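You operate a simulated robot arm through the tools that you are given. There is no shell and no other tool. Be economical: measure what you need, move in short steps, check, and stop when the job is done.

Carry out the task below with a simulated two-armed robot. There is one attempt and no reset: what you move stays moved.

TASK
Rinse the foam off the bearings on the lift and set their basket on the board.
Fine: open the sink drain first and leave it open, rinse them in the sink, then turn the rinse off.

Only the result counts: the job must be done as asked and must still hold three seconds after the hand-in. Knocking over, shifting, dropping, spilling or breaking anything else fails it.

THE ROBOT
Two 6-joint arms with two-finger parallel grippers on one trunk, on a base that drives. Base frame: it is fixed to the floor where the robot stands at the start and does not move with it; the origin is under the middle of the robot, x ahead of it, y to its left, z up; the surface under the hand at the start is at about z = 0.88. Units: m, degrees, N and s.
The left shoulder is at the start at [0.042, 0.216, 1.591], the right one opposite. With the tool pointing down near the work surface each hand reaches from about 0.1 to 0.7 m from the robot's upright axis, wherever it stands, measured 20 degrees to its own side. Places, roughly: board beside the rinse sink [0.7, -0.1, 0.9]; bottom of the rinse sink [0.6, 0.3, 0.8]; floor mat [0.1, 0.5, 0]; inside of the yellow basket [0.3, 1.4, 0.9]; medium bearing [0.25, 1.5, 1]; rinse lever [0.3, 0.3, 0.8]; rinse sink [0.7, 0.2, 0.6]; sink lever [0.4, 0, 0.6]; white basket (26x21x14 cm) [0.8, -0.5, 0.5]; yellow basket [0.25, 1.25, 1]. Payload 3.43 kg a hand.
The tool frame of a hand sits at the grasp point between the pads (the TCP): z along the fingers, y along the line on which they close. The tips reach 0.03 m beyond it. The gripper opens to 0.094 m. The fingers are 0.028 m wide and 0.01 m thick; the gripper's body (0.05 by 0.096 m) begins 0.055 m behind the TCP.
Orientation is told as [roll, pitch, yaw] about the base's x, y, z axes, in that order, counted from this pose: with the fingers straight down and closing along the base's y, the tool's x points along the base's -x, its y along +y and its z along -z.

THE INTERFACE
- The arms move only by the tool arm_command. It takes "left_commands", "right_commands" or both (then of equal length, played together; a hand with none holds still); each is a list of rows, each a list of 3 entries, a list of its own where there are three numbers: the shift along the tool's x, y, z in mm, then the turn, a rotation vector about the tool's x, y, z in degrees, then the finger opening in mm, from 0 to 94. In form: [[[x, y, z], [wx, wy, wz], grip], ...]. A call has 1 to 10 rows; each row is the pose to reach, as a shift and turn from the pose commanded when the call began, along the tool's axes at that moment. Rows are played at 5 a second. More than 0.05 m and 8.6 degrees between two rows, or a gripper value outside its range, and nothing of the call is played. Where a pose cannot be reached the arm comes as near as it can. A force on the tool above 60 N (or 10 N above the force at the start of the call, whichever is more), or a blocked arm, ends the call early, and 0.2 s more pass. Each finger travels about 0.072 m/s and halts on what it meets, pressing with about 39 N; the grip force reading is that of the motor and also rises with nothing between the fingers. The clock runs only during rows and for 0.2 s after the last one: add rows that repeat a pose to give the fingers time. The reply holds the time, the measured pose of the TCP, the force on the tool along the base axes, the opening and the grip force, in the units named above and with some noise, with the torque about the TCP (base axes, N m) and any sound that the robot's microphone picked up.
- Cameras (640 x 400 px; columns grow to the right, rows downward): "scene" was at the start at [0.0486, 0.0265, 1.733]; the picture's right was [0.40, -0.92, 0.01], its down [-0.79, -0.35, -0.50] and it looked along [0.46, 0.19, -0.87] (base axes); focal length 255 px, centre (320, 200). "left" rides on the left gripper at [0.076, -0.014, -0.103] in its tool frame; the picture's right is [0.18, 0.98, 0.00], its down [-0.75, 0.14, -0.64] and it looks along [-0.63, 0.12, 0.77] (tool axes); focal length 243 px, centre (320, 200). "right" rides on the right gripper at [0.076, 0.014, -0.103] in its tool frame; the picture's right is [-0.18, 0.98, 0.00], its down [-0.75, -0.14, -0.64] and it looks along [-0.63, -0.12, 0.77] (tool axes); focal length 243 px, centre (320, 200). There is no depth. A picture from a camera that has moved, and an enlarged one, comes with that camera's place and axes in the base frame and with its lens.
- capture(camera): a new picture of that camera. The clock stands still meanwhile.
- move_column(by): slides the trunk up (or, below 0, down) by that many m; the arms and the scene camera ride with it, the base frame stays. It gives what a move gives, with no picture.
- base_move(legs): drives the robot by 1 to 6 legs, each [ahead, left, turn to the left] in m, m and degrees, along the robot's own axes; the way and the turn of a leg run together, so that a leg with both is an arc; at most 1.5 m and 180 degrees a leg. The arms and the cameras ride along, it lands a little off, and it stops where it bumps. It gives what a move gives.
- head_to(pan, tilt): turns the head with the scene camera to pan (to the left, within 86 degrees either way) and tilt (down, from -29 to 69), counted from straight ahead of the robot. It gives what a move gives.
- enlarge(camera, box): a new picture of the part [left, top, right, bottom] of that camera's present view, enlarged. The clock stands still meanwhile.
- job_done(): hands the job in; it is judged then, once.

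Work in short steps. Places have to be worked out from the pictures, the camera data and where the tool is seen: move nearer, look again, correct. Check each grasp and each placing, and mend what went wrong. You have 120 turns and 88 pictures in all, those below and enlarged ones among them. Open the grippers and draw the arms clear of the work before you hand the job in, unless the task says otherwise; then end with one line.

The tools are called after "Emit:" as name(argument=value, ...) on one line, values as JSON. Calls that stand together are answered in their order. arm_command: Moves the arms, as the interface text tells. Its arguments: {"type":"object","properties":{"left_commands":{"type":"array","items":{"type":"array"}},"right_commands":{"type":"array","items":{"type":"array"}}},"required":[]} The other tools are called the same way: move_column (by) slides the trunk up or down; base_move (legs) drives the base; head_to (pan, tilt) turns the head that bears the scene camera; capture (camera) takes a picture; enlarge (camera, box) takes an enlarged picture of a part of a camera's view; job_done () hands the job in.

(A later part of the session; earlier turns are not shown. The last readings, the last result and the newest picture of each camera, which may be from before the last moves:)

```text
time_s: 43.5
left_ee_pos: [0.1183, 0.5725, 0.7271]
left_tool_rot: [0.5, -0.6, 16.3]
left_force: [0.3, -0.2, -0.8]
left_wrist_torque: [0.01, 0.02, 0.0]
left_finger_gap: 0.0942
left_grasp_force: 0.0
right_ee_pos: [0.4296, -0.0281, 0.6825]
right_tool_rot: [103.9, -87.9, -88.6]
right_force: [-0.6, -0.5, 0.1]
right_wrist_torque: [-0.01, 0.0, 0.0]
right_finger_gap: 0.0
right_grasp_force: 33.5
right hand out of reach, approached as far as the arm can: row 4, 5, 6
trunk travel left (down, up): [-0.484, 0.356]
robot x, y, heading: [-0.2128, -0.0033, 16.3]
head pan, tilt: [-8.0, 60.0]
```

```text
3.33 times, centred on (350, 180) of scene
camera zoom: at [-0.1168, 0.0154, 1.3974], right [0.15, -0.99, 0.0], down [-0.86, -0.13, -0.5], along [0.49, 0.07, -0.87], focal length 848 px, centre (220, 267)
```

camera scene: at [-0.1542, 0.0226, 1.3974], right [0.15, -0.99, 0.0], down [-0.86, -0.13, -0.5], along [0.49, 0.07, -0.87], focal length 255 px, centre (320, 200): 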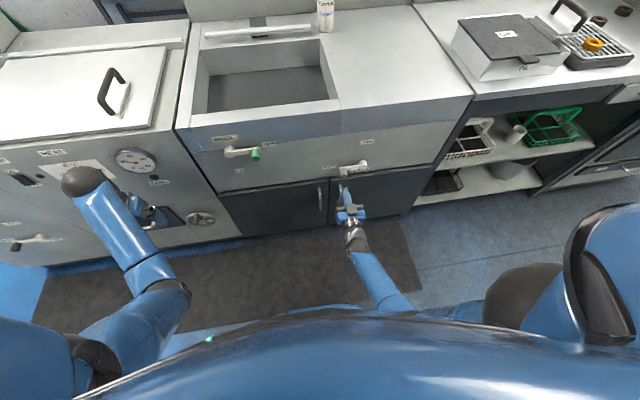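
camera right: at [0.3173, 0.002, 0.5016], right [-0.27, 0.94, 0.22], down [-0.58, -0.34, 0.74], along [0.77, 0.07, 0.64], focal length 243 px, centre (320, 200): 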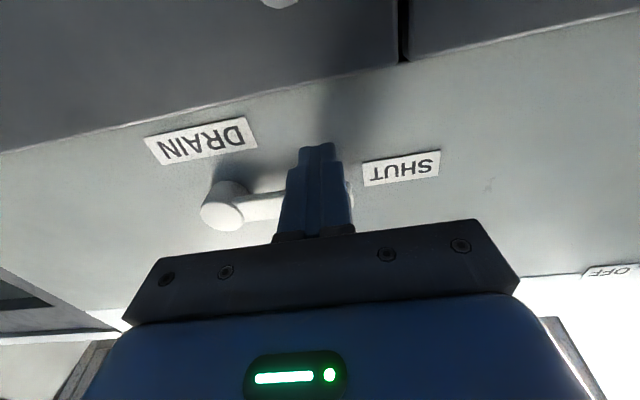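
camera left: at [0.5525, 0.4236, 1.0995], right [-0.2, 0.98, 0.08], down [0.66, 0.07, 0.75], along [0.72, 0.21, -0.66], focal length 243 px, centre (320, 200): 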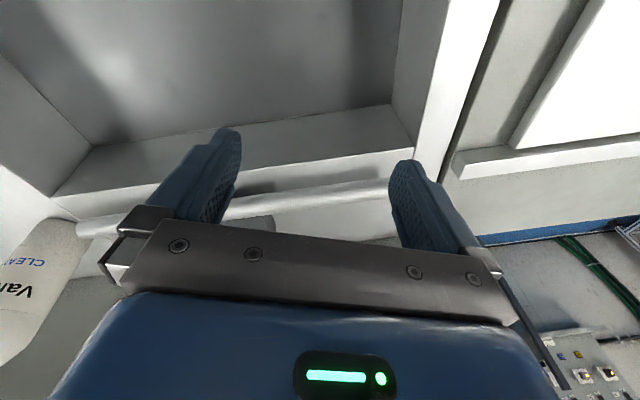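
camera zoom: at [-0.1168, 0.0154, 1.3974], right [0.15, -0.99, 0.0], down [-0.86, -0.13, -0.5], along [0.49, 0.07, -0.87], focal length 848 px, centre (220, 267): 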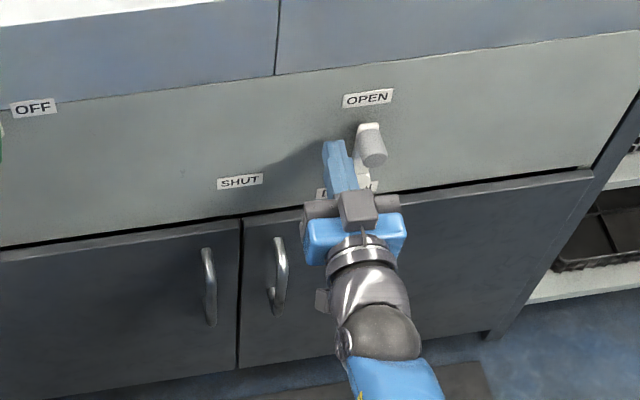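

The lever stands about upright at OPEN. I check with the wrist camera before withdrawing.

Emit:
capture(camera="right")

```text
61 pictures are left
camera right: at [0.3271, -0.0384, 0.603], right [-0.26, 0.94, 0.22], down [-0.58, -0.33, 0.74], along [0.77, 0.07, 0.63], focal length 243 px, centre (320, 200)
```

right: 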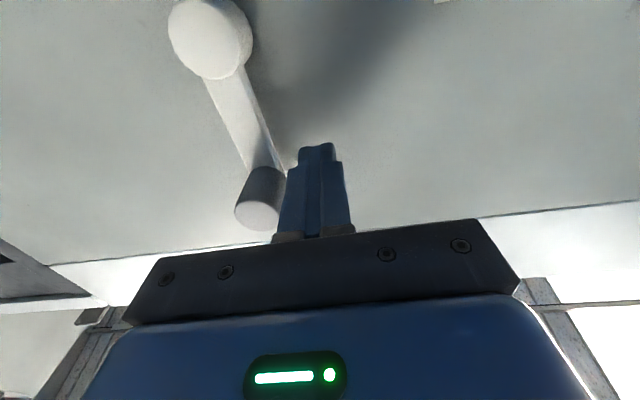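

The lever is within a couple of degrees of vertical. I nudge it about 1 cm further via the base to be sure it seats, then look.

Emit:
base_move(legs=[[0, -0.012, 0]])

Emit:
capture(camera="right")

```text
time_s: 44.2
left_ee_pos: [0.121, 0.5627, 0.7269]
left_tool_rot: [0.4, -0.7, 16.2]
left_force: [0.3, 0.3, 0.7]
left_wrist_torque: [-0.01, -0.04, -0.01]
left_finger_gap: 0.0941
left_grasp_force: 0.0
right_ee_pos: [0.4333, -0.0387, 0.6807]
right_tool_rot: [104.3, -88.1, -89.2]
right_force: [0.6, 7.3, 0.4]
right_wrist_torque: [-0.07, -0.02, 0.0]
right_finger_gap: 0.0001
right_grasp_force: 32.4
trunk travel left (down, up): [-0.484, 0.356]
robot x, y, heading: [-0.2053, -0.0132, 16.2]
head pan, tilt: [-8.0, 60.0]
```

```text
60 pictures are left
camera right: at [0.3305, -0.0489, 0.603], right [-0.26, 0.94, 0.22], down [-0.58, -0.33, 0.74], along [0.77, 0.07, 0.63], focal length 243 px, centre (320, 200)
```

right: 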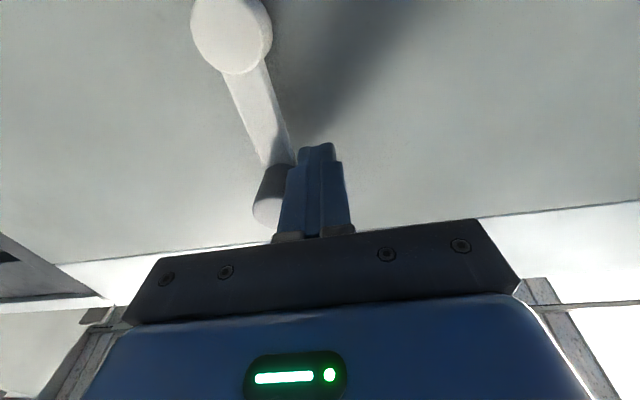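

The 7 N resistance says the lever is at its stop: drain open. I withdraw, back off, and raise the trunk for the basket.

Emit:
base_move(legs=[[0, 0.02, 0], [-0.35, 0, 0]])

Emit:
move_column(by=0.35)

Emit:
head_to(pan=0, tilt=45)

Emit:
capture(camera="scene")

```text
time_s: 46.9
left_ee_pos: [-0.2274, 0.4797, 0.728]
left_tool_rot: [0.3, -0.7, 16.1]
left_force: [0.7, 0.4, 0.0]
left_wrist_torque: [0.0, 0.01, 0.0]
left_finger_gap: 0.0943
left_grasp_force: 0.2
right_ee_pos: [0.0836, -0.1211, 0.6811]
right_tool_rot: [104.6, -88.0, -89.6]
right_force: [-0.5, -0.2, 0.6]
right_wrist_torque: [-0.01, 0.0, -0.01]
right_finger_gap: 0.0001
right_grasp_force: 32.9
trunk travel left (down, up): [-0.484, 0.356]
robot x, y, heading: [-0.5585, -0.0976, 16.4]
head pan, tilt: [-8.0, 60.0]
```

```text
time_s: 50.4
left_ee_pos: [-0.2283, 0.4804, 1.0772]
left_tool_rot: [0.4, -0.6, 16.1]
left_force: [-0.3, -0.1, 0.8]
left_wrist_torque: [0.03, 0.02, 0.01]
left_finger_gap: 0.094
left_grasp_force: 0.1
right_ee_pos: [0.0842, -0.1217, 1.0308]
right_tool_rot: [104.8, -88.1, -89.6]
right_force: [-0.2, 0.3, -0.5]
right_wrist_torque: [-0.02, -0.01, 0.02]
right_finger_gap: 0.0001
right_grasp_force: 33.4
trunk travel left (down, up): [-0.834, 0.006]
robot x, y, heading: [-0.5549, -0.0969, 16.5]
head pan, tilt: [-8.0, 60.0]
```

```text
time_s: 51.1
left_ee_pos: [-0.2283, 0.4798, 1.0778]
left_tool_rot: [0.4, -0.7, 16.2]
left_force: [0.8, 0.1, -0.8]
left_wrist_torque: [-0.02, 0.0, 0.01]
left_finger_gap: 0.094
left_grasp_force: 0.0
right_ee_pos: [0.0847, -0.1196, 1.0316]
right_tool_rot: [104.8, -88.1, -89.7]
right_force: [0.4, -0.8, 0.0]
right_wrist_torque: [0.03, 0.04, 0.01]
right_finger_gap: 0.0
right_grasp_force: 33.4
trunk travel left (down, up): [-0.834, 0.006]
robot x, y, heading: [-0.5537, -0.099, 16.5]
head pan, tilt: [0.0, 45.0]
```

```text
59 pictures are left
camera scene: at [-0.4502, -0.0639, 1.7668], right [0.28, -0.96, 0.0], down [-0.68, -0.2, -0.71], along [0.68, 0.2, -0.71], focal length 255 px, centre (320, 200)
```

scene: 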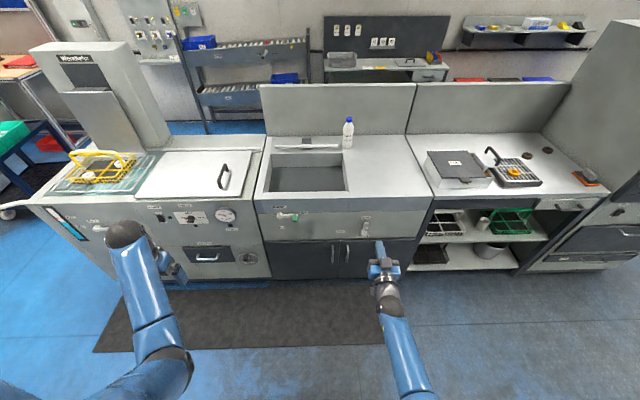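

Good overview: the basket stands at about F 0.59 / L 1.21 in counter axes. I fold the right hand down and back, and drive left to face the lift.

Emit:
arm_command(right_commands=[[[-5, -5, -15], [0, 8.5, 0], 0], [[-10, -10, -30], [0, 17, 0], 0], [[-15, -15, -50], [0, 25.5, 0], 0], [[-20, -20, -70], [0, 34, 0], 0], [[-25, -25, -90], [0, 42.5, 0], 0], [[-30, -30, -110], [0, 51, 0], 0], [[-35, -35, -130], [0, 59.5, 0], 0], [[-40, -40, -150], [0, 68, 0], 0], [[-45, -45, -170], [0, 76.5, 0], 0], [[-50, -50, -190], [0, 85, 0], 0]])

Emit:
base_move(legs=[[0, 0.92, 0]])

Emit:
head_to(pan=10, tilt=40)

Emit:
capture(camera="scene")

```text
time_s: 53.3
left_ee_pos: [-0.2256, 0.4798, 1.0761]
left_tool_rot: [0.4, -0.7, 16.2]
left_force: [-0.2, -0.3, -0.5]
left_wrist_torque: [0.01, 0.02, -0.02]
left_finger_gap: 0.0939
left_grasp_force: 0.0
right_ee_pos: [-0.0892, -0.2178, 1.0657]
right_tool_rot: [1.9, -5.5, 15.0]
right_force: [0.4, 0.0, -0.3]
right_wrist_torque: [0.01, 0.01, 0.01]
right_finger_gap: 0.0
right_grasp_force: 32.7
right hand out of reach, approached as far as the arm can: row 1, 2, 3, 10
trunk travel left (down, up): [-0.834, 0.006]
robot x, y, heading: [-0.5617, -0.0981, 16.3]
head pan, tilt: [0.0, 45.0]
```

```text
time_s: 58.1
left_ee_pos: [-0.4843, 1.3571, 1.0778]
left_tool_rot: [0.6, -0.6, 16.0]
left_force: [-0.9, -0.2, 0.0]
left_wrist_torque: [0.04, -0.02, 0.0]
left_finger_gap: 0.094
left_grasp_force: 0.0
right_ee_pos: [-0.3454, 0.6566, 1.0645]
right_tool_rot: [2.0, -5.8, 14.8]
right_force: [-0.2, -0.1, -0.1]
right_wrist_torque: [-0.02, -0.04, 0.04]
right_finger_gap: 0.0
right_grasp_force: 33.1
trunk travel left (down, up): [-0.834, 0.006]
robot x, y, heading: [-0.8122, 0.7846, 16.2]
head pan, tilt: [0.0, 45.0]
```

```text
time_s: 58.8
left_ee_pos: [-0.4822, 1.3569, 1.0771]
left_tool_rot: [0.4, -0.8, 16.0]
left_force: [-1.0, 0.5, -0.7]
left_wrist_torque: [-0.03, 0.03, 0.03]
left_finger_gap: 0.0941
left_grasp_force: 0.0
right_ee_pos: [-0.3439, 0.6577, 1.0648]
right_tool_rot: [1.9, -5.7, 14.9]
right_force: [-0.4, 0.2, -0.7]
right_wrist_torque: [0.0, 0.01, 0.01]
right_finger_gap: 0.0001
right_grasp_force: 32.7
trunk travel left (down, up): [-0.834, 0.006]
robot x, y, heading: [-0.8162, 0.7848, 16.3]
head pan, tilt: [10.0, 40.0]
```

```text
58 pictures are left
camera scene: at [-0.7092, 0.8274, 1.7741], right [0.44, -0.9, 0.0], down [-0.58, -0.28, -0.77], along [0.69, 0.34, -0.64], focal length 255 px, centre (320, 200)
```

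scene: 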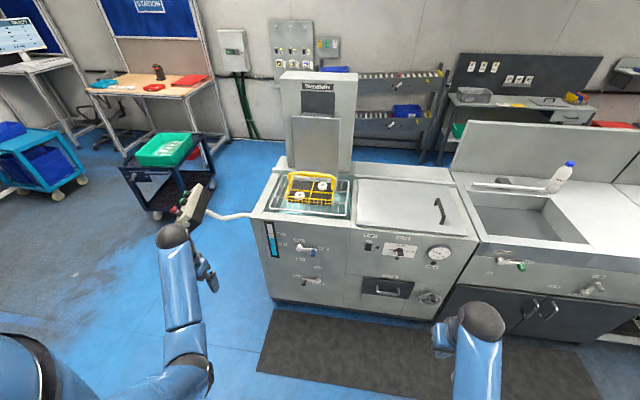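

The lift is right ahead and the console at left is clear of my path. I zoom on the basket to read its handle.

Emit:
enlarge(camera="scene", box=[265, 150, 365, 225])

```text
5.33 times, centred on (315, 188) of scene
camera zoom: at [-0.7092, 0.8274, 1.7741], right [0.44, -0.9, 0.0], down [-0.58, -0.28, -0.77], along [0.69, 0.34, -0.64], focal length 1358 px, centre (347, 267)
```

zoom: 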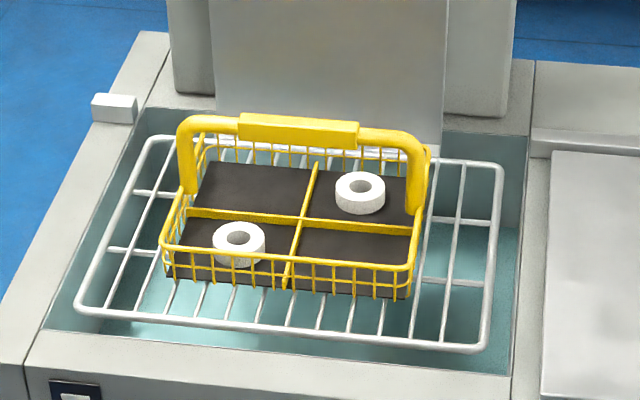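

The handle bar runs left–right above the basket centre (top near F 0.57, L 1.22, z≈1.07). I turn the left gripper 90° so it closes fore-aft and shift it over in line, still far back.

Emit:
arm_command(left_commands=[[[0, -20, -10], [0, 0, -8.5], 94], [[0, -40, -20], [0, 0, -17], 94], [[0, -60, -30], [0, 0, -25.5], 94], [[0, -80, -40], [0, 0, -34], 94], [[0, -100, -50], [0, 0, -42.5], 94], [[0, -120, -60], [0, 0, -51], 94], [[0, -140, -70], [0, 0, -59.5], 94], [[0, -160, -80], [0, 0, -68], 94], [[0, -180, -90], [0, 0, -76.5], 94], [[0, -200, -100], [0, 0, -85], 94]])

```text
time_s: 61.0
left_ee_pos: [-0.3999, 1.1812, 1.0637]
left_tool_rot: [-1.1, -0.6, 101.2]
left_force: [-1.0, 0.4, -0.8]
left_wrist_torque: [0.0, 0.0, -0.04]
left_finger_gap: 0.0941
left_grasp_force: 0.0
left hand out of reach, approached as far as the arm can: row 1, 2, 3, 4, 5, 6, 7, 8, 9, 10
right_ee_pos: [-0.3441, 0.6579, 1.0663]
right_tool_rot: [1.9, -5.7, 14.7]
right_force: [0.7, 0.7, 0.4]
right_wrist_torque: [0.06, 0.0, 0.0]
right_finger_gap: 0.0003
right_grasp_force: 33.1
trunk travel left (down, up): [-0.834, 0.006]
robot x, y, heading: [-0.8144, 0.7808, 16.2]
head pan, tilt: [10.0, 40.0]
```

Rotated, but the height is limited when tucked close; I extend forward where higher poses are reachable.

Emit:
arm_command(left_commands=[[[3, -25, 0], [0, 0, -1], 94], [[6, -50, -10], [0, 0, -2], 94], [[9, -75, -25], [0, 0, -3], 94], [[12, -95, -45], [0, 0, -4], 94], [[15, -110, -65], [0, 0, -5], 94], [[17, -120, -85], [0, 0, -5], 94], [[20, -130, -100], [0, 0, -5], 94]])

```text
time_s: 62.6
left_ee_pos: [-0.2548, 1.1858, 1.153]
left_tool_rot: [-0.7, -0.5, 106.0]
left_force: [-0.3, 0.2, -0.4]
left_wrist_torque: [0.01, 0.0, -0.02]
left_finger_gap: 0.0942
left_grasp_force: 0.1
left hand out of reach, approached as far as the arm can: row 5, 6, 7
right_ee_pos: [-0.3451, 0.6578, 1.0656]
right_tool_rot: [2.0, -5.8, 14.8]
right_force: [0.0, 0.3, 0.6]
right_wrist_torque: [0.01, 0.04, -0.01]
right_finger_gap: 0.0
right_grasp_force: 33.3
trunk travel left (down, up): [-0.834, 0.006]
robot x, y, heading: [-0.8146, 0.7828, 16.0]
head pan, tilt: [10.0, 40.0]
```

Hand now at z 1.153, aligned laterally. I drive forward 0.33 m and look from the wrist and scene cameras.

Emit:
base_move(legs=[[0.33, 0, 0]])

Emit:
capture(camera="left")

Emit:
head_to(pan=15, tilt=45)

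Emit:
capture(camera="scene")

```text
time_s: 64.8
left_ee_pos: [0.0557, 1.2768, 1.1544]
left_tool_rot: [-0.9, -0.4, 106.0]
left_force: [-0.8, -0.2, -0.3]
left_wrist_torque: [0.02, -0.03, -0.01]
left_finger_gap: 0.0941
left_grasp_force: 0.1
right_ee_pos: [-0.0351, 0.7496, 1.0668]
right_tool_rot: [1.9, -5.7, 14.8]
right_force: [-1.0, 0.0, 1.0]
right_wrist_torque: [0.0, 0.01, 0.02]
right_finger_gap: 0.0003
right_grasp_force: 33.4
trunk travel left (down, up): [-0.834, 0.006]
robot x, y, heading: [-0.5039, 0.8707, 16.3]
head pan, tilt: [10.0, 40.0]
```

```text
56 pictures are left
camera left: at [0.0884, 1.2048, 1.2569], right [-0.89, -0.45, -0.02], down [-0.35, 0.68, 0.65], along [-0.28, 0.58, -0.76], focal length 243 px, centre (320, 200)
```

left: 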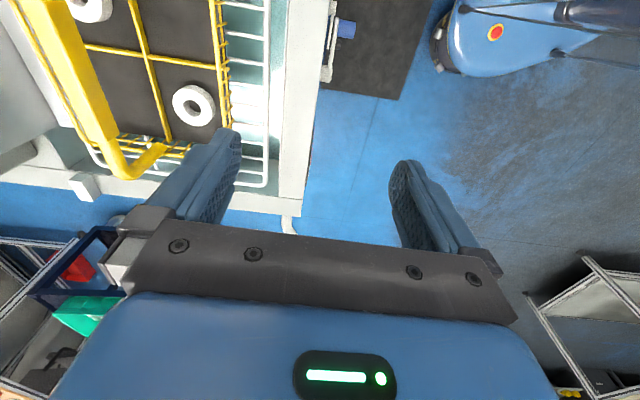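

```text
time_s: 65.5
left_ee_pos: [0.0569, 1.2759, 1.1544]
left_tool_rot: [-0.8, -0.4, 106.0]
left_force: [0.1, 0.4, 0.7]
left_wrist_torque: [0.04, -0.05, -0.02]
left_finger_gap: 0.094
left_grasp_force: 0.1
right_ee_pos: [-0.0327, 0.7483, 1.0654]
right_tool_rot: [1.9, -5.6, 14.8]
right_force: [0.5, 0.1, -0.2]
right_wrist_torque: [0.05, -0.02, 0.01]
right_finger_gap: 0.0
right_grasp_force: 32.8
trunk travel left (down, up): [-0.834, 0.006]
robot x, y, heading: [-0.5022, 0.8729, 16.2]
head pan, tilt: [15.0, 45.0]
```

```text
55 pictures are left
camera scene: at [-0.4042, 0.9233, 1.767], right [0.52, -0.86, 0.0], down [-0.6, -0.37, -0.71], along [0.61, 0.37, -0.71], focal length 255 px, centre (320, 200)
```

scene: 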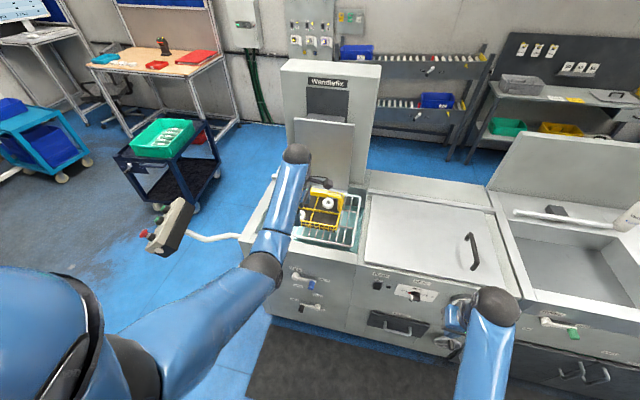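

Handle estimate now F≈0.62, z≈1.02; hand is at F 0.42. I advance 0.13 m and recheck.

Emit:
base_move(legs=[[0.13, 0, 0]])

Emit:
capture(camera="left")

Emit:
enlarge(camera="scene", box=[230, 130, 400, 250])

```text
time_s: 67.1
left_ee_pos: [0.2258, 1.3202, 1.1722]
left_tool_rot: [-6.6, -0.7, 105.9]
left_force: [-1.1, -0.3, -1.0]
left_wrist_torque: [0.06, -0.08, -0.01]
left_finger_gap: 0.0937
left_grasp_force: 0.0
right_ee_pos: [0.1242, 0.7912, 1.0469]
right_tool_rot: [1.9, -3.6, 14.6]
right_force: [-0.4, -1.1, -0.2]
right_wrist_torque: [0.01, -0.06, 0.0]
right_finger_gap: 0.0001
right_grasp_force: 33.5
trunk travel left (down, up): [-0.834, 0.006]
robot x, y, heading: [-0.3775, 0.9086, 16.1]
head pan, tilt: [15.0, 45.0]
stopped in leg 1: the robot was blocked; the commanded pose is now the measured one
```

```text
54 pictures are left
camera left: at [0.2491, 1.2456, 1.2748], right [-0.89, -0.44, -0.11], down [-0.41, 0.66, 0.63], along [-0.2, 0.61, -0.77], focal length 243 px, centre (320, 200)
```

left: 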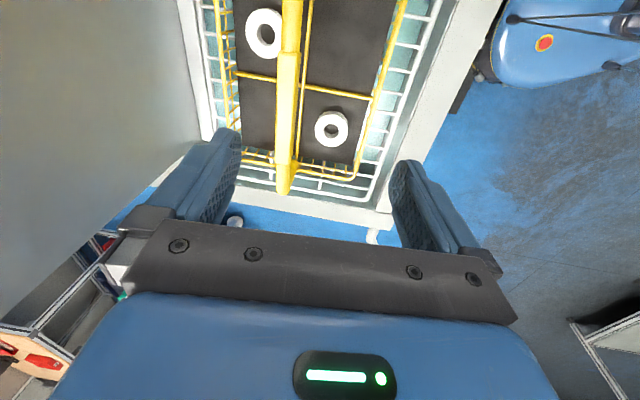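

```text
3.33 times, centred on (315, 190) of scene
camera zoom: at [-0.3292, 0.9396, 1.7752], right [0.52, -0.86, 0.01], down [-0.58, -0.36, -0.73], along [0.63, 0.37, -0.68], focal length 848 px, centre (337, 233)
```

zoom: 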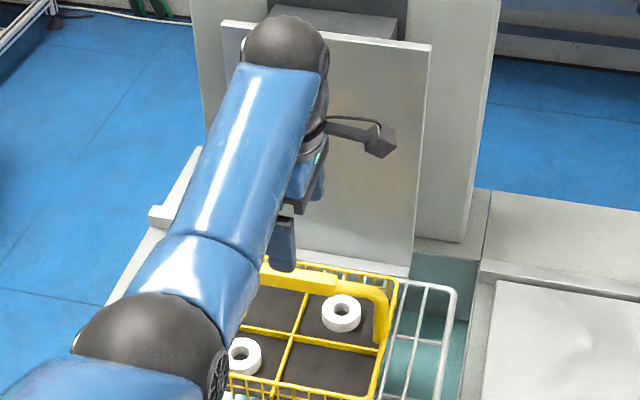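

The base stopped at the end of that leg with the same arm swing as at the start, so I'm probably at the nearest approach. Handle bar now lies between the fingers (bar ≈ F 0.635, z 1.02). I back off slightly and level the hand.

Emit:
base_move(legs=[[-0.03, 0, 0]])

Emit:
arm_command(left_commands=[[[0, 0, 0], [2, 0, 0], 94], [[0, -10, 0], [4, 0, 0], 94], [[0, -20, 0], [6, 0, 0], 94], [[0, -30, 0], [6, 0, 0], 94]])

```text
time_s: 67.8
left_ee_pos: [0.2938, 1.3376, 1.2128]
left_tool_rot: [-16.5, -0.9, 105.7]
left_force: [-0.5, -0.6, -3.4]
left_wrist_torque: [0.05, -0.13, 0.02]
left_finger_gap: 0.094
left_grasp_force: 0.1
right_ee_pos: [0.1644, 0.8038, 1.02]
right_tool_rot: [1.5, -1.0, 14.5]
right_force: [-1.1, 0.3, 0.2]
right_wrist_torque: [-0.01, -0.01, 0.0]
right_finger_gap: 0.0001
right_grasp_force: 33.5
trunk travel left (down, up): [-0.834, 0.006]
robot x, y, heading: [-0.3856, 0.9072, 16.1]
head pan, tilt: [15.0, 45.0]
stopped in leg 1: the robot was blocked; the commanded pose is now the measured one
```

```text
time_s: 68.2
left_ee_pos: [0.3264, 1.3486, 1.2439]
left_tool_rot: [-23.4, -1.0, 105.6]
left_force: [-1.0, 0.0, -3.3]
left_wrist_torque: [0.07, -0.18, 0.0]
left_finger_gap: 0.094
left_grasp_force: 0.1
right_ee_pos: [0.1832, 0.8091, 1.0054]
right_tool_rot: [1.5, 0.3, 14.5]
right_force: [0.0, -0.1, 0.1]
right_wrist_torque: [-0.01, -0.02, 0.02]
right_finger_gap: 0.0
right_grasp_force: 32.4
trunk travel left (down, up): [-0.834, 0.006]
robot x, y, heading: [-0.3879, 0.8992, 15.6]
head pan, tilt: [15.0, 45.0]
stopped in row 1 (left hand): the arm was blocked; the commanded pose is now the measured one
```

Same symptom as at the start. Lowering the trunk a little cured it then, so I do that again and back off.

Emit:
move_column(by=-0.03)

Emit:
base_move(legs=[[-0.04, 0, 0]])

```text
time_s: 68.5
left_ee_pos: [0.3411, 1.3524, 1.2622]
left_tool_rot: [-28.0, -1.1, 105.6]
left_force: [-0.4, -0.2, -2.4]
left_wrist_torque: [0.03, -0.14, 0.0]
left_finger_gap: 0.0943
left_grasp_force: 0.0
right_ee_pos: [0.1943, 0.8144, 0.9914]
right_tool_rot: [1.3, 1.4, 14.3]
right_force: [-0.3, -0.2, 0.1]
right_wrist_torque: [0.01, -0.01, 0.01]
right_finger_gap: 0.0
right_grasp_force: 32.8
trunk travel left (down, up): [-0.831, 0.009]
robot x, y, heading: [-0.3951, 0.9014, 15.4]
head pan, tilt: [15.0, 45.0]
stopped: the arm was blocked; the commanded pose is now the measured one
```

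```text
time_s: 69.2
left_ee_pos: [0.3254, 1.3686, 1.2284]
left_tool_rot: [-26.1, 0.1, 105.5]
left_force: [0.5, 0.5, 1.2]
left_wrist_torque: [-0.01, 0.04, 0.0]
left_finger_gap: 0.0941
left_grasp_force: 0.1
right_ee_pos: [0.1969, 0.8317, 0.9748]
right_tool_rot: [-0.1, 3.0, 14.1]
right_force: [-0.3, 0.1, 0.0]
right_wrist_torque: [0.03, 0.0, 0.0]
right_finger_gap: 0.0001
right_grasp_force: 33.0
trunk travel left (down, up): [-0.831, 0.009]
robot x, y, heading: [-0.4129, 0.8997, 15.4]
head pan, tilt: [15.0, 45.0]
stopped in leg 1: the robot was blocked; the commanded pose is now the measured one
```

It is freeing gradually (base creeping back). I back off further.

Emit:
base_move(legs=[[-0.06, 0, 0]])

Emit:
capture(camera="scene")

```text
time_s: 70.2
left_ee_pos: [0.2958, 1.3522, 1.2182]
left_tool_rot: [-25.5, 0.0, 105.1]
left_force: [1.1, -0.7, -0.6]
left_wrist_torque: [0.0, 0.04, 0.02]
left_finger_gap: 0.0943
left_grasp_force: 0.0
right_ee_pos: [0.1492, 0.8143, 0.9705]
right_tool_rot: [0.1, 3.3, 13.6]
right_force: [-0.4, 0.2, 0.3]
right_wrist_torque: [0.0, 0.04, -0.04]
right_finger_gap: 0.0
right_grasp_force: 32.3
trunk travel left (down, up): [-0.831, 0.009]
robot x, y, heading: [-0.4658, 0.8889, 14.7]
head pan, tilt: [15.0, 45.0]
```

```text
52 pictures are left
camera scene: at [-0.3516, 0.9331, 1.7623], right [0.5, -0.87, 0.0], down [-0.62, -0.35, -0.7], along [0.61, 0.35, -0.71], focal length 255 px, centre (320, 200)
```

scene: 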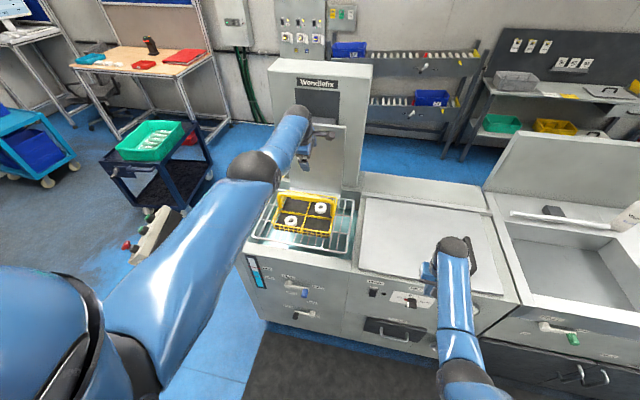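

The base is free again at F −0.19, and with fingers tilted 25° forward the hand reaches past the handle, at the right L. I'll keep that stand-off, shift back 3.5 cm to be over the bar, and lower with the trunk.

Emit:
base_move(legs=[[-0.035, 0, 0]])

Emit:
move_column(by=-0.08)

Emit:
capture(camera="left")

Emit:
enlarge(camera="scene", box=[220, 90, 400, 270])

```text
time_s: 71.0
left_ee_pos: [0.2643, 1.3464, 1.2171]
left_tool_rot: [-25.5, 0.1, 105.0]
left_force: [0.1, 0.6, -0.7]
left_wrist_torque: [0.01, 0.03, -0.03]
left_finger_gap: 0.0939
left_grasp_force: 0.0
right_ee_pos: [0.1176, 0.8075, 0.9704]
right_tool_rot: [0.1, 3.5, 13.6]
right_force: [1.0, 2.0, -0.3]
right_wrist_torque: [-0.03, 0.05, -0.02]
right_finger_gap: 0.0
right_grasp_force: 33.4
trunk travel left (down, up): [-0.831, 0.009]
robot x, y, heading: [-0.4972, 0.8688, 14.9]
head pan, tilt: [15.0, 45.0]
```

```text
time_s: 72.2
left_ee_pos: [0.2531, 1.3419, 1.1472]
left_tool_rot: [-26.1, 0.0, 105.0]
left_force: [-0.6, -0.5, -0.7]
left_wrist_torque: [-0.04, 0.01, 0.01]
left_finger_gap: 0.0941
left_grasp_force: 0.1
right_ee_pos: [0.1093, 0.8033, 0.8953]
right_tool_rot: [0.1, 2.9, 13.6]
right_force: [0.7, -0.4, -0.9]
right_wrist_torque: [-0.01, 0.01, 0.0]
right_finger_gap: 0.0001
right_grasp_force: 33.1
trunk travel left (down, up): [-0.751, 0.089]
robot x, y, heading: [-0.4964, 0.8717, 15.1]
head pan, tilt: [15.0, 45.0]
```

```text
51 pictures are left
camera left: at [0.24, 1.2594, 1.2447], right [-0.81, -0.41, -0.43], down [-0.59, 0.62, 0.52], along [0.06, 0.67, -0.74], focal length 243 px, centre (320, 200)
```

left: 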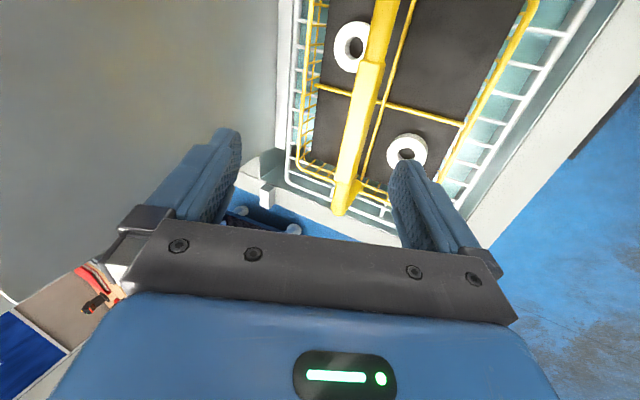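

```text
2.22 times, centred on (310, 180) of scene
camera zoom: at [-0.3995, 0.9205, 1.6836], right [0.5, -0.87, 0.0], down [-0.61, -0.35, -0.71], along [0.61, 0.35, -0.71], focal length 566 px, centre (342, 244)
```

zoom: 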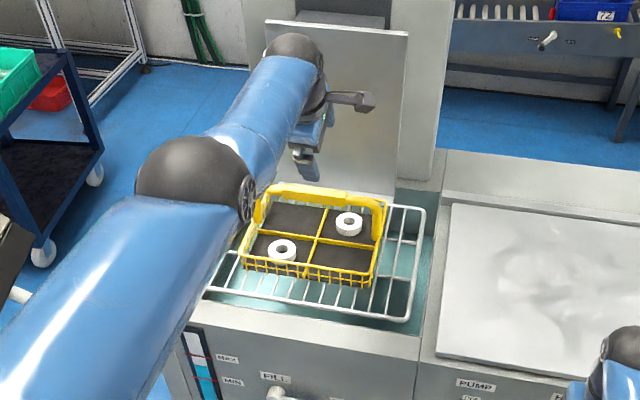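

Bar centre ≈ [0.265, 1.35, 1.02]; the hand is 1.4 cm short. I correct that and tuck the right hand back so it won't meet the machine front when the trunk lowers.

Emit:
arm_command(left_commands=[[[-3, -6, 3], [0, 0, 0], 94], [[-7, -13, 6], [0, 0, 0], 94], [[-7, -13, 6], [0, 0, 0], 94], [[-7, -13, 6], [0, 0, 0], 94]], right_commands=[[[30, 0, 0], [0, 0, 0], 0], [[60, 0, 10], [0, 0, 0], 0], [[90, 0, 20], [0, 0, 0], 0], [[120, 0, 30], [0, 0, 0], 0]])

Emit:
move_column(by=-0.07)

Emit:
capture(camera="left")

```text
time_s: 73.2
left_ee_pos: [0.2517, 1.3488, 1.1485]
left_tool_rot: [-25.9, 0.0, 105.0]
left_force: [-0.1, 0.2, -0.1]
left_wrist_torque: [-0.01, 0.0, -0.02]
left_finger_gap: 0.0941
left_grasp_force: 0.0
left hand out of reach, approached as far as the arm can: row 1, 2, 3, 4
right_ee_pos: [-0.0104, 0.7732, 0.872]
right_tool_rot: [0.1, 3.0, 13.6]
right_force: [-0.1, 0.0, -0.2]
right_wrist_torque: [0.0, 0.02, 0.01]
right_finger_gap: 0.0001
right_grasp_force: 33.3
trunk travel left (down, up): [-0.751, 0.089]
robot x, y, heading: [-0.4958, 0.8733, 15.0]
head pan, tilt: [15.0, 45.0]
```

```text
time_s: 74.3
left_ee_pos: [0.2518, 1.3484, 1.0775]
left_tool_rot: [-25.9, 0.0, 105.0]
left_force: [-0.1, -0.4, 0.5]
left_wrist_torque: [-0.02, -0.01, 0.02]
left_finger_gap: 0.0939
left_grasp_force: 0.0
right_ee_pos: [-0.0094, 0.7725, 0.8021]
right_tool_rot: [0.1, 3.0, 13.7]
right_force: [-0.1, -0.4, -1.1]
right_wrist_torque: [0.01, -0.01, -0.04]
right_finger_gap: 0.0001
right_grasp_force: 33.2
trunk travel left (down, up): [-0.681, 0.159]
robot x, y, heading: [-0.4963, 0.8703, 15.0]
head pan, tilt: [15.0, 45.0]
```

```text
49 pictures are left
camera left: at [0.2397, 1.266, 1.1755], right [-0.81, -0.41, -0.43], down [-0.59, 0.62, 0.52], along [0.06, 0.67, -0.74], focal length 243 px, centre (320, 200)
```

left: 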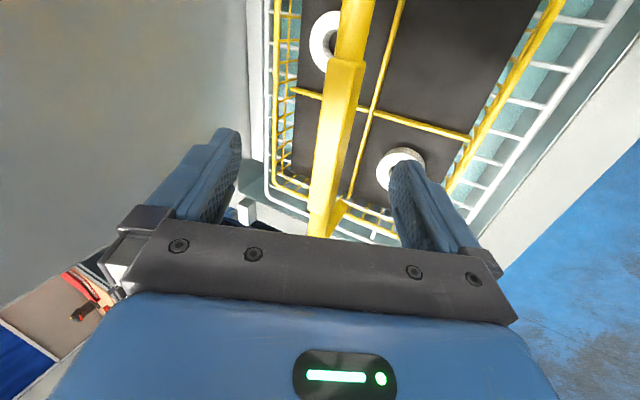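

Bar is between the fingers. I nudge the base 1.2 cm forward, then lower the rest with the trunk and look.

Emit:
base_move(legs=[[0.012, 0, 0]])

Emit:
move_column(by=-0.057)

Emit:
capture(camera="left")

```text
time_s: 75.0
left_ee_pos: [0.2604, 1.3509, 1.08]
left_tool_rot: [-26.0, -0.1, 105.0]
left_force: [-0.5, -0.2, 1.0]
left_wrist_torque: [0.02, -0.01, -0.03]
left_finger_gap: 0.0939
left_grasp_force: 0.0
right_ee_pos: [-0.0007, 0.7749, 0.804]
right_tool_rot: [0.1, 2.8, 13.6]
right_force: [-0.2, 0.0, 0.0]
right_wrist_torque: [0.03, -0.01, 0.01]
right_finger_gap: 0.0
right_grasp_force: 33.1
trunk travel left (down, up): [-0.681, 0.159]
robot x, y, heading: [-0.4867, 0.8753, 15.0]
head pan, tilt: [15.0, 45.0]
```

```text
time_s: 76.0
left_ee_pos: [0.2637, 1.3511, 1.0205]
left_tool_rot: [-25.9, 0.0, 105.0]
left_force: [-0.4, -0.4, 0.4]
left_wrist_torque: [0.0, 0.04, -0.01]
left_finger_gap: 0.0941
left_grasp_force: 0.1
right_ee_pos: [0.0007, 0.7762, 0.7452]
right_tool_rot: [0.1, 3.0, 13.6]
right_force: [-0.6, -0.1, -0.3]
right_wrist_torque: [0.0, -0.04, 0.01]
right_finger_gap: 0.0
right_grasp_force: 32.4
trunk travel left (down, up): [-0.624, 0.216]
robot x, y, heading: [-0.4887, 0.8753, 14.8]
head pan, tilt: [15.0, 45.0]
```

```text
48 pictures are left
camera left: at [0.2514, 1.2692, 1.1181], right [-0.81, -0.41, -0.43], down [-0.59, 0.62, 0.52], along [0.06, 0.67, -0.74], focal length 243 px, centre (320, 200)
```

left: 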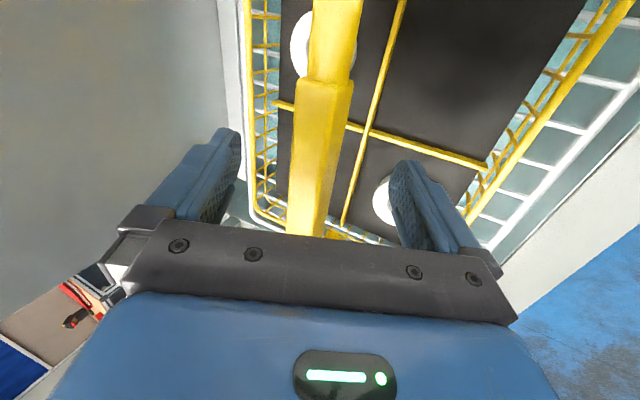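

The bar sits between the fingers at TCP height. I close the gripper.

Emit:
arm_command(left_commands=[[[0, 0, 0], [0, 0, 0], 60], [[0, 0, 0], [0, 0, 0], 40], [[0, 0, 0], [0, 0, 0], 20], [[0, 0, 0], [0, 0, 0], 0], [[0, 0, 0], [0, 0, 0], 0], [[0, 0, 0], [0, 0, 0], 0]])

Emit:
capture(camera="left")

```text
time_s: 77.4
left_ee_pos: [0.264, 1.3506, 1.0215]
left_tool_rot: [-26.0, 0.0, 105.0]
left_force: [5.6, 0.4, 9.6]
left_wrist_torque: [-1.16, -0.03, 0.6]
left_finger_gap: 0.03
left_grasp_force: 39.2
right_ee_pos: [0.001, 0.7755, 0.7459]
right_tool_rot: [0.2, 2.9, 13.5]
right_force: [0.0, 0.6, 0.5]
right_wrist_torque: [-0.02, 0.0, -0.03]
right_finger_gap: 0.0
right_grasp_force: 32.6
trunk travel left (down, up): [-0.624, 0.216]
robot x, y, heading: [-0.486, 0.8741, 15.1]
head pan, tilt: [15.0, 45.0]
```

```text
47 pictures are left
camera left: at [0.251, 1.2685, 1.12], right [-0.81, -0.41, -0.43], down [-0.59, 0.62, 0.51], along [0.06, 0.67, -0.74], focal length 243 px, centre (320, 200)
```

left: 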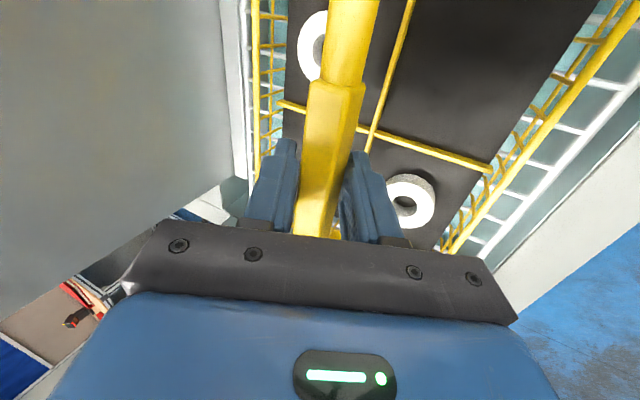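

Gripped on the sleeve (30 mm, 39 N). I lift a little with the trunk and check.

Emit:
move_column(by=0.04)

Emit:
enlarge(camera="scene", box=[220, 90, 400, 270])

```text
time_s: 78.2
left_ee_pos: [0.2633, 1.3517, 1.0585]
left_tool_rot: [-25.7, 0.0, 105.0]
left_force: [0.4, -0.1, -8.0]
left_wrist_torque: [-0.11, 0.22, 0.01]
left_finger_gap: 0.0232
left_grasp_force: 39.1
right_ee_pos: [0.0017, 0.7762, 0.7853]
right_tool_rot: [0.1, 3.0, 13.6]
right_force: [-0.4, -0.2, 0.6]
right_wrist_torque: [-0.04, 0.03, -0.02]
right_finger_gap: 0.0001
right_grasp_force: 32.5
trunk travel left (down, up): [-0.664, 0.176]
robot x, y, heading: [-0.4874, 0.8757, 14.8]
head pan, tilt: [15.0, 45.0]
```

```text
2.22 times, centred on (310, 180) of scene
camera zoom: at [-0.3844, 0.9253, 1.5962], right [0.5, -0.87, 0.0], down [-0.61, -0.35, -0.71], along [0.61, 0.35, -0.71], focal length 566 px, centre (342, 244)
```

zoom: 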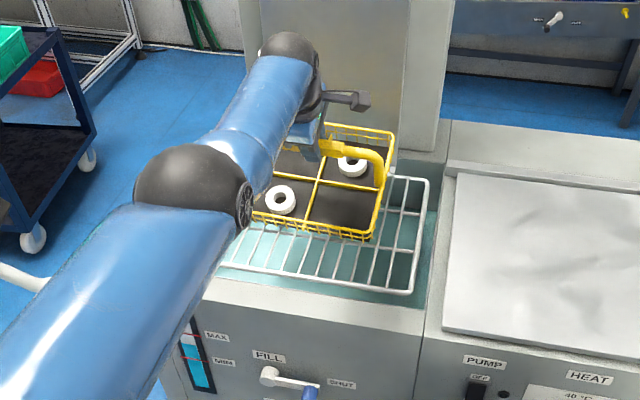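

Basket is off the rack, about 0.8 kg, bearings in place. I raise it more and draw it back clear of the lift.

Emit:
move_column(by=0.14)

Emit:
base_move(legs=[[-0.15, 0, 0], [-0.15, 0, 1.6]])

Emit:
capture(camera="scene")

```text
time_s: 79.9
left_ee_pos: [0.2644, 1.3529, 1.1986]
left_tool_rot: [-25.8, 0.0, 104.9]
left_force: [-0.4, 0.0, -5.9]
left_wrist_torque: [-0.14, 0.21, 0.02]
left_finger_gap: 0.0228
left_grasp_force: 38.4
right_ee_pos: [0.0024, 0.7756, 0.9251]
right_tool_rot: [0.1, 2.9, 13.7]
right_force: [0.2, 0.5, 0.9]
right_wrist_torque: [0.0, 0.04, -0.01]
right_finger_gap: 0.0
right_grasp_force: 33.4
trunk travel left (down, up): [-0.804, 0.036]
robot x, y, heading: [-0.4841, 0.8784, 14.8]
head pan, tilt: [15.0, 45.0]
```

```text
time_s: 82.2
left_ee_pos: [-0.0303, 1.2943, 1.1969]
left_tool_rot: [-25.8, 0.1, 106.4]
left_force: [0.4, -1.4, -6.9]
left_wrist_torque: [-0.1, 0.18, -0.01]
left_finger_gap: 0.0234
left_grasp_force: 38.7
right_ee_pos: [-0.2788, 0.7112, 0.9234]
right_tool_rot: [0.0, 3.3, 15.1]
right_force: [0.7, -0.4, -0.1]
right_wrist_torque: [0.02, 0.07, 0.01]
right_finger_gap: 0.0
right_grasp_force: 33.0
trunk travel left (down, up): [-0.804, 0.036]
robot x, y, heading: [-0.7723, 0.7991, 16.4]
head pan, tilt: [15.0, 45.0]
```

```text
45 pictures are left
camera scene: at [-0.667, 0.8524, 1.7358], right [0.52, -0.85, 0.0], down [-0.61, -0.37, -0.7], along [0.6, 0.37, -0.71], focal length 255 px, centre (320, 200)
```

scene: 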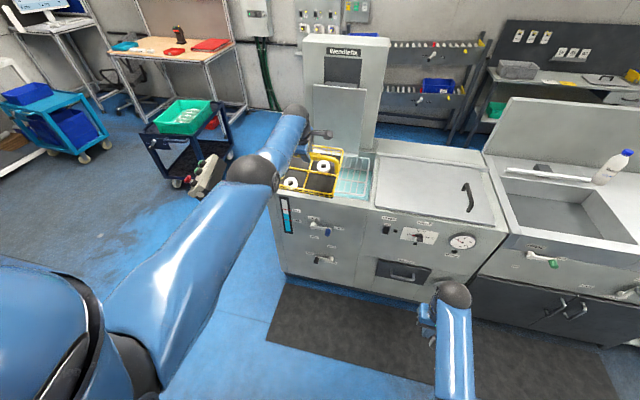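

All clear. I slide right along the counter to bring the basket in line with the sink (centre ≈ F 0.67, L 0.14).

Emit:
base_move(legs=[[0, -1.109, 0]])

Emit:
head_to(pan=8, tilt=50)

Emit:
capture(camera="scene")

```text
time_s: 88.0
left_ee_pos: [0.2816, 0.2391, 1.1986]
left_tool_rot: [-25.8, 0.1, 107.6]
left_force: [-0.7, -0.1, -5.7]
left_wrist_torque: [-0.1, 0.17, 0.01]
left_finger_gap: 0.0231
left_grasp_force: 38.9
right_ee_pos: [0.0446, -0.3479, 0.9248]
right_tool_rot: [0.0, 3.0, 16.1]
right_force: [0.6, -0.8, 0.5]
right_wrist_torque: [-0.04, 0.0, -0.03]
right_finger_gap: 0.0
right_grasp_force: 33.3
trunk travel left (down, up): [-0.804, 0.036]
robot x, y, heading: [-0.4445, -0.2667, 17.5]
head pan, tilt: [15.0, 45.0]
```

```text
time_s: 88.6
left_ee_pos: [0.2803, 0.2395, 1.1987]
left_tool_rot: [-25.7, 0.1, 107.6]
left_force: [0.1, -0.1, -5.9]
left_wrist_torque: [-0.12, 0.18, 0.0]
left_finger_gap: 0.0233
left_grasp_force: 38.5
right_ee_pos: [0.0447, -0.3483, 0.9253]
right_tool_rot: [0.0, 3.0, 16.1]
right_force: [0.7, 0.1, -0.3]
right_wrist_torque: [-0.01, -0.02, 0.0]
right_finger_gap: 0.0
right_grasp_force: 32.9
trunk travel left (down, up): [-0.804, 0.036]
robot x, y, heading: [-0.4473, -0.2716, 17.4]
head pan, tilt: [8.0, 50.0]
```

```text
44 pictures are left
camera scene: at [-0.3469, -0.2265, 1.7293], right [0.43, -0.9, 0.0], down [-0.69, -0.33, -0.64], along [0.58, 0.28, -0.77], focal length 255 px, centre (320, 200)
```

scene: 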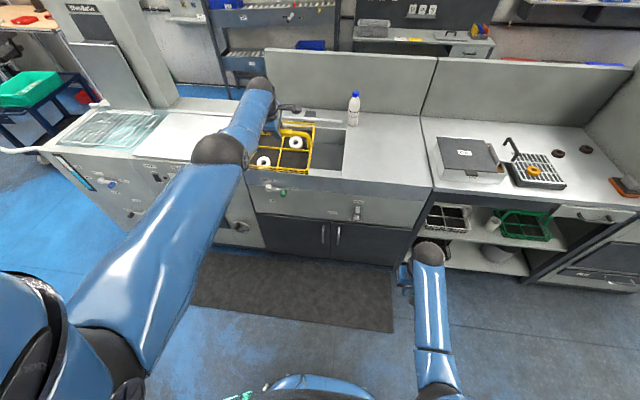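

Basket is in line with the sink; the drain lever still stands upright. I drive forward over the sink and check.

Emit:
base_move(legs=[[0.32, -0.005, 0]])

Emit:
capture(camera="scene")

Emit:
capture(camera="left")

```text
time_s: 90.8
left_ee_pos: [0.5821, 0.3217, 1.2007]
left_tool_rot: [-25.9, 0.1, 107.2]
left_force: [0.0, -0.4, -6.5]
left_wrist_torque: [-0.08, 0.14, -0.01]
left_finger_gap: 0.0229
left_grasp_force: 38.7
right_ee_pos: [0.3434, -0.2636, 0.9265]
right_tool_rot: [0.0, 2.9, 15.8]
right_force: [-1.1, -0.6, -0.7]
right_wrist_torque: [0.03, -0.01, -0.02]
right_finger_gap: 0.0001
right_grasp_force: 33.1
trunk travel left (down, up): [-0.804, 0.036]
robot x, y, heading: [-0.1475, -0.1777, 16.9]
head pan, tilt: [8.0, 50.0]
```

```text
43 pictures are left
camera scene: at [-0.0495, -0.1406, 1.7297], right [0.42, -0.91, 0.0], down [-0.69, -0.32, -0.64], along [0.58, 0.27, -0.77], focal length 255 px, centre (320, 200)
```

scene: 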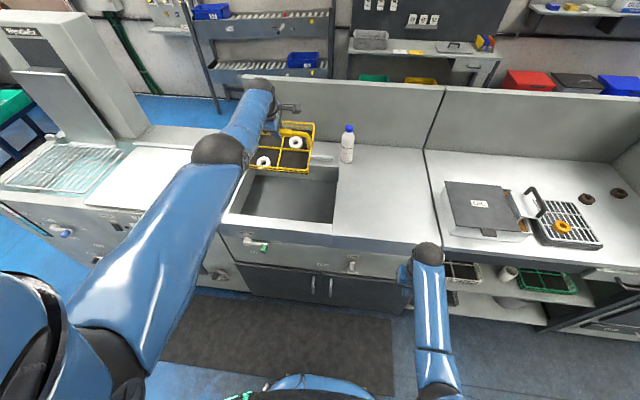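

```text
42 pictures are left
camera left: at [0.573, 0.2393, 1.299], right [-0.79, -0.44, -0.43], down [-0.61, 0.6, 0.52], along [0.03, 0.67, -0.74], focal length 243 px, centre (320, 200)
```

left: 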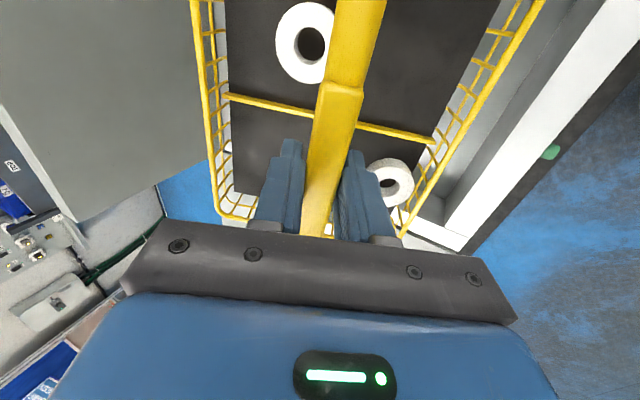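

Basket is centred over the sink opening (F 0.65, L 0.14). I lower with the trunk in stages, watching the load.

Emit:
move_column(by=-0.18)

Emit:
enlarge(camera="scene", box=[210, 70, 390, 250])

```text
time_s: 92.8
left_ee_pos: [0.5836, 0.322, 1.0192]
left_tool_rot: [-25.8, 0.0, 107.2]
left_force: [-0.5, 0.9, -5.7]
left_wrist_torque: [-0.08, 0.16, 0.02]
left_finger_gap: 0.0229
left_grasp_force: 38.3
right_ee_pos: [0.3454, -0.2635, 0.7466]
right_tool_rot: [0.0, 3.0, 15.8]
right_force: [0.9, -0.3, -0.3]
right_wrist_torque: [0.01, 0.0, 0.0]
right_finger_gap: 0.0
right_grasp_force: 32.5
trunk travel left (down, up): [-0.624, 0.216]
robot x, y, heading: [-0.1467, -0.1829, 17.0]
head pan, tilt: [8.0, 50.0]
```

```text
2.22 times, centred on (300, 160) of scene
camera zoom: at [-0.0458, -0.1396, 1.5494], right [0.42, -0.91, 0.0], down [-0.69, -0.33, -0.64], along [0.58, 0.27, -0.77], focal length 566 px, centre (364, 289)
```

zoom: 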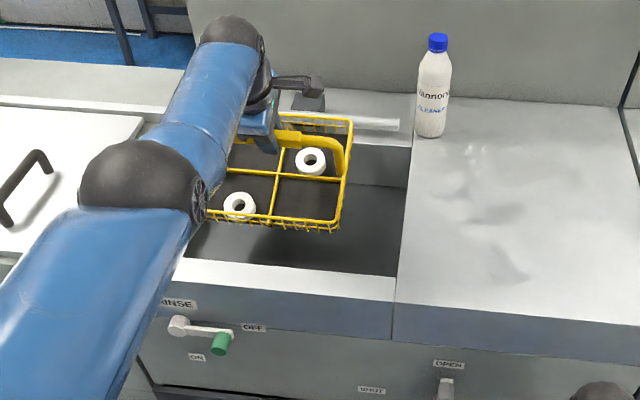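

Basket bottom is about at counter level and well within the opening. I continue lowering.

Emit:
move_column(by=-0.06)

Emit:
enlarge(camera="scene", box=[210, 70, 390, 250])

```text
time_s: 93.8
left_ee_pos: [0.5851, 0.3207, 0.9578]
left_tool_rot: [-25.8, 0.0, 107.1]
left_force: [-0.4, 0.1, -6.3]
left_wrist_torque: [-0.13, 0.16, 0.04]
left_finger_gap: 0.0232
left_grasp_force: 39.2
right_ee_pos: [0.3451, -0.2628, 0.6855]
right_tool_rot: [0.1, 3.0, 15.8]
right_force: [0.5, -0.6, 0.4]
right_wrist_torque: [0.01, 0.0, 0.02]
right_finger_gap: 0.0
right_grasp_force: 32.8
trunk travel left (down, up): [-0.564, 0.276]
robot x, y, heading: [-0.1477, -0.1842, 17.1]
head pan, tilt: [8.0, 50.0]
```

```text
2.22 times, centred on (300, 160) of scene
camera zoom: at [-0.046, -0.1397, 1.4894], right [0.42, -0.91, 0.0], down [-0.69, -0.33, -0.64], along [0.58, 0.27, -0.77], focal length 566 px, centre (364, 289)
```

zoom: 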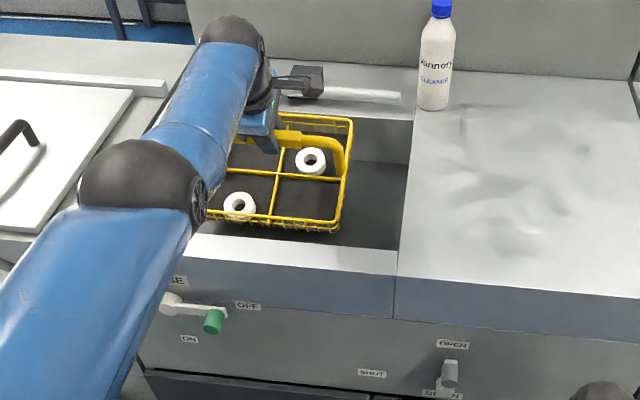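

Still carrying full weight and clear on all sides. Lower further.

Emit:
move_column(by=-0.04)

```text
time_s: 94.6
left_ee_pos: [0.5855, 0.3225, 0.9381]
left_tool_rot: [-27.6, -0.3, 107.3]
left_force: [14.6, 9.2, 46.1]
left_wrist_torque: [-0.23, 0.24, 0.35]
left_finger_gap: 0.0237
left_grasp_force: 39.2
right_ee_pos: [0.3438, -0.2669, 0.6481]
right_tool_rot: [0.2, 2.6, 15.8]
right_force: [0.4, 0.2, -0.4]
right_wrist_torque: [0.03, 0.01, 0.01]
right_finger_gap: 0.0
right_grasp_force: 32.4
trunk travel left (down, up): [-0.524, 0.316]
robot x, y, heading: [-0.1453, -0.1801, 17.0]
head pan, tilt: [8.0, 50.0]
```

Contact at TCP ≈0.94 (sink bottom ≈0.80), pressing 46 N. I back up 2 cm to relieve it.

Emit:
move_column(by=0.02)

Emit:
enlarge(camera="scene", box=[210, 70, 390, 250])

```text
time_s: 95.2
left_ee_pos: [0.5814, 0.3204, 0.9354]
left_tool_rot: [-25.4, 0.0, 107.2]
left_force: [0.6, -1.8, 1.7]
left_wrist_torque: [0.6, 0.65, -0.11]
left_finger_gap: 0.0234
left_grasp_force: 39.0
right_ee_pos: [0.3451, -0.2646, 0.6658]
right_tool_rot: [0.3, 2.9, 15.8]
right_force: [-0.5, -0.2, -0.7]
right_wrist_torque: [0.0, 0.01, 0.01]
right_finger_gap: 0.0
right_grasp_force: 32.6
trunk travel left (down, up): [-0.544, 0.296]
robot x, y, heading: [-0.146, -0.1815, 17.0]
head pan, tilt: [8.0, 50.0]
```

```text
2.22 times, centred on (300, 160) of scene
camera zoom: at [-0.0474, -0.1417, 1.4691], right [0.42, -0.91, 0.0], down [-0.69, -0.32, -0.64], along [0.58, 0.27, -0.77], focal length 566 px, centre (364, 289)
```

zoom: 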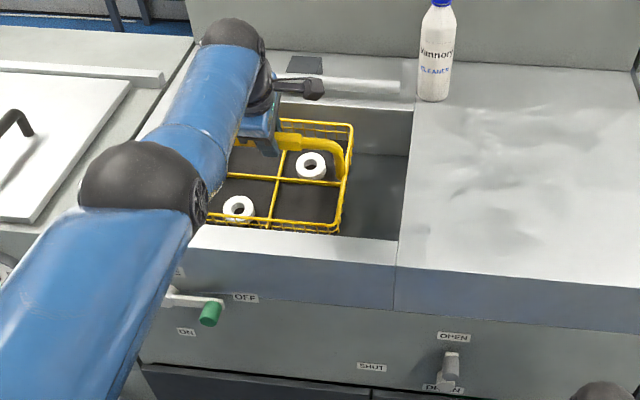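

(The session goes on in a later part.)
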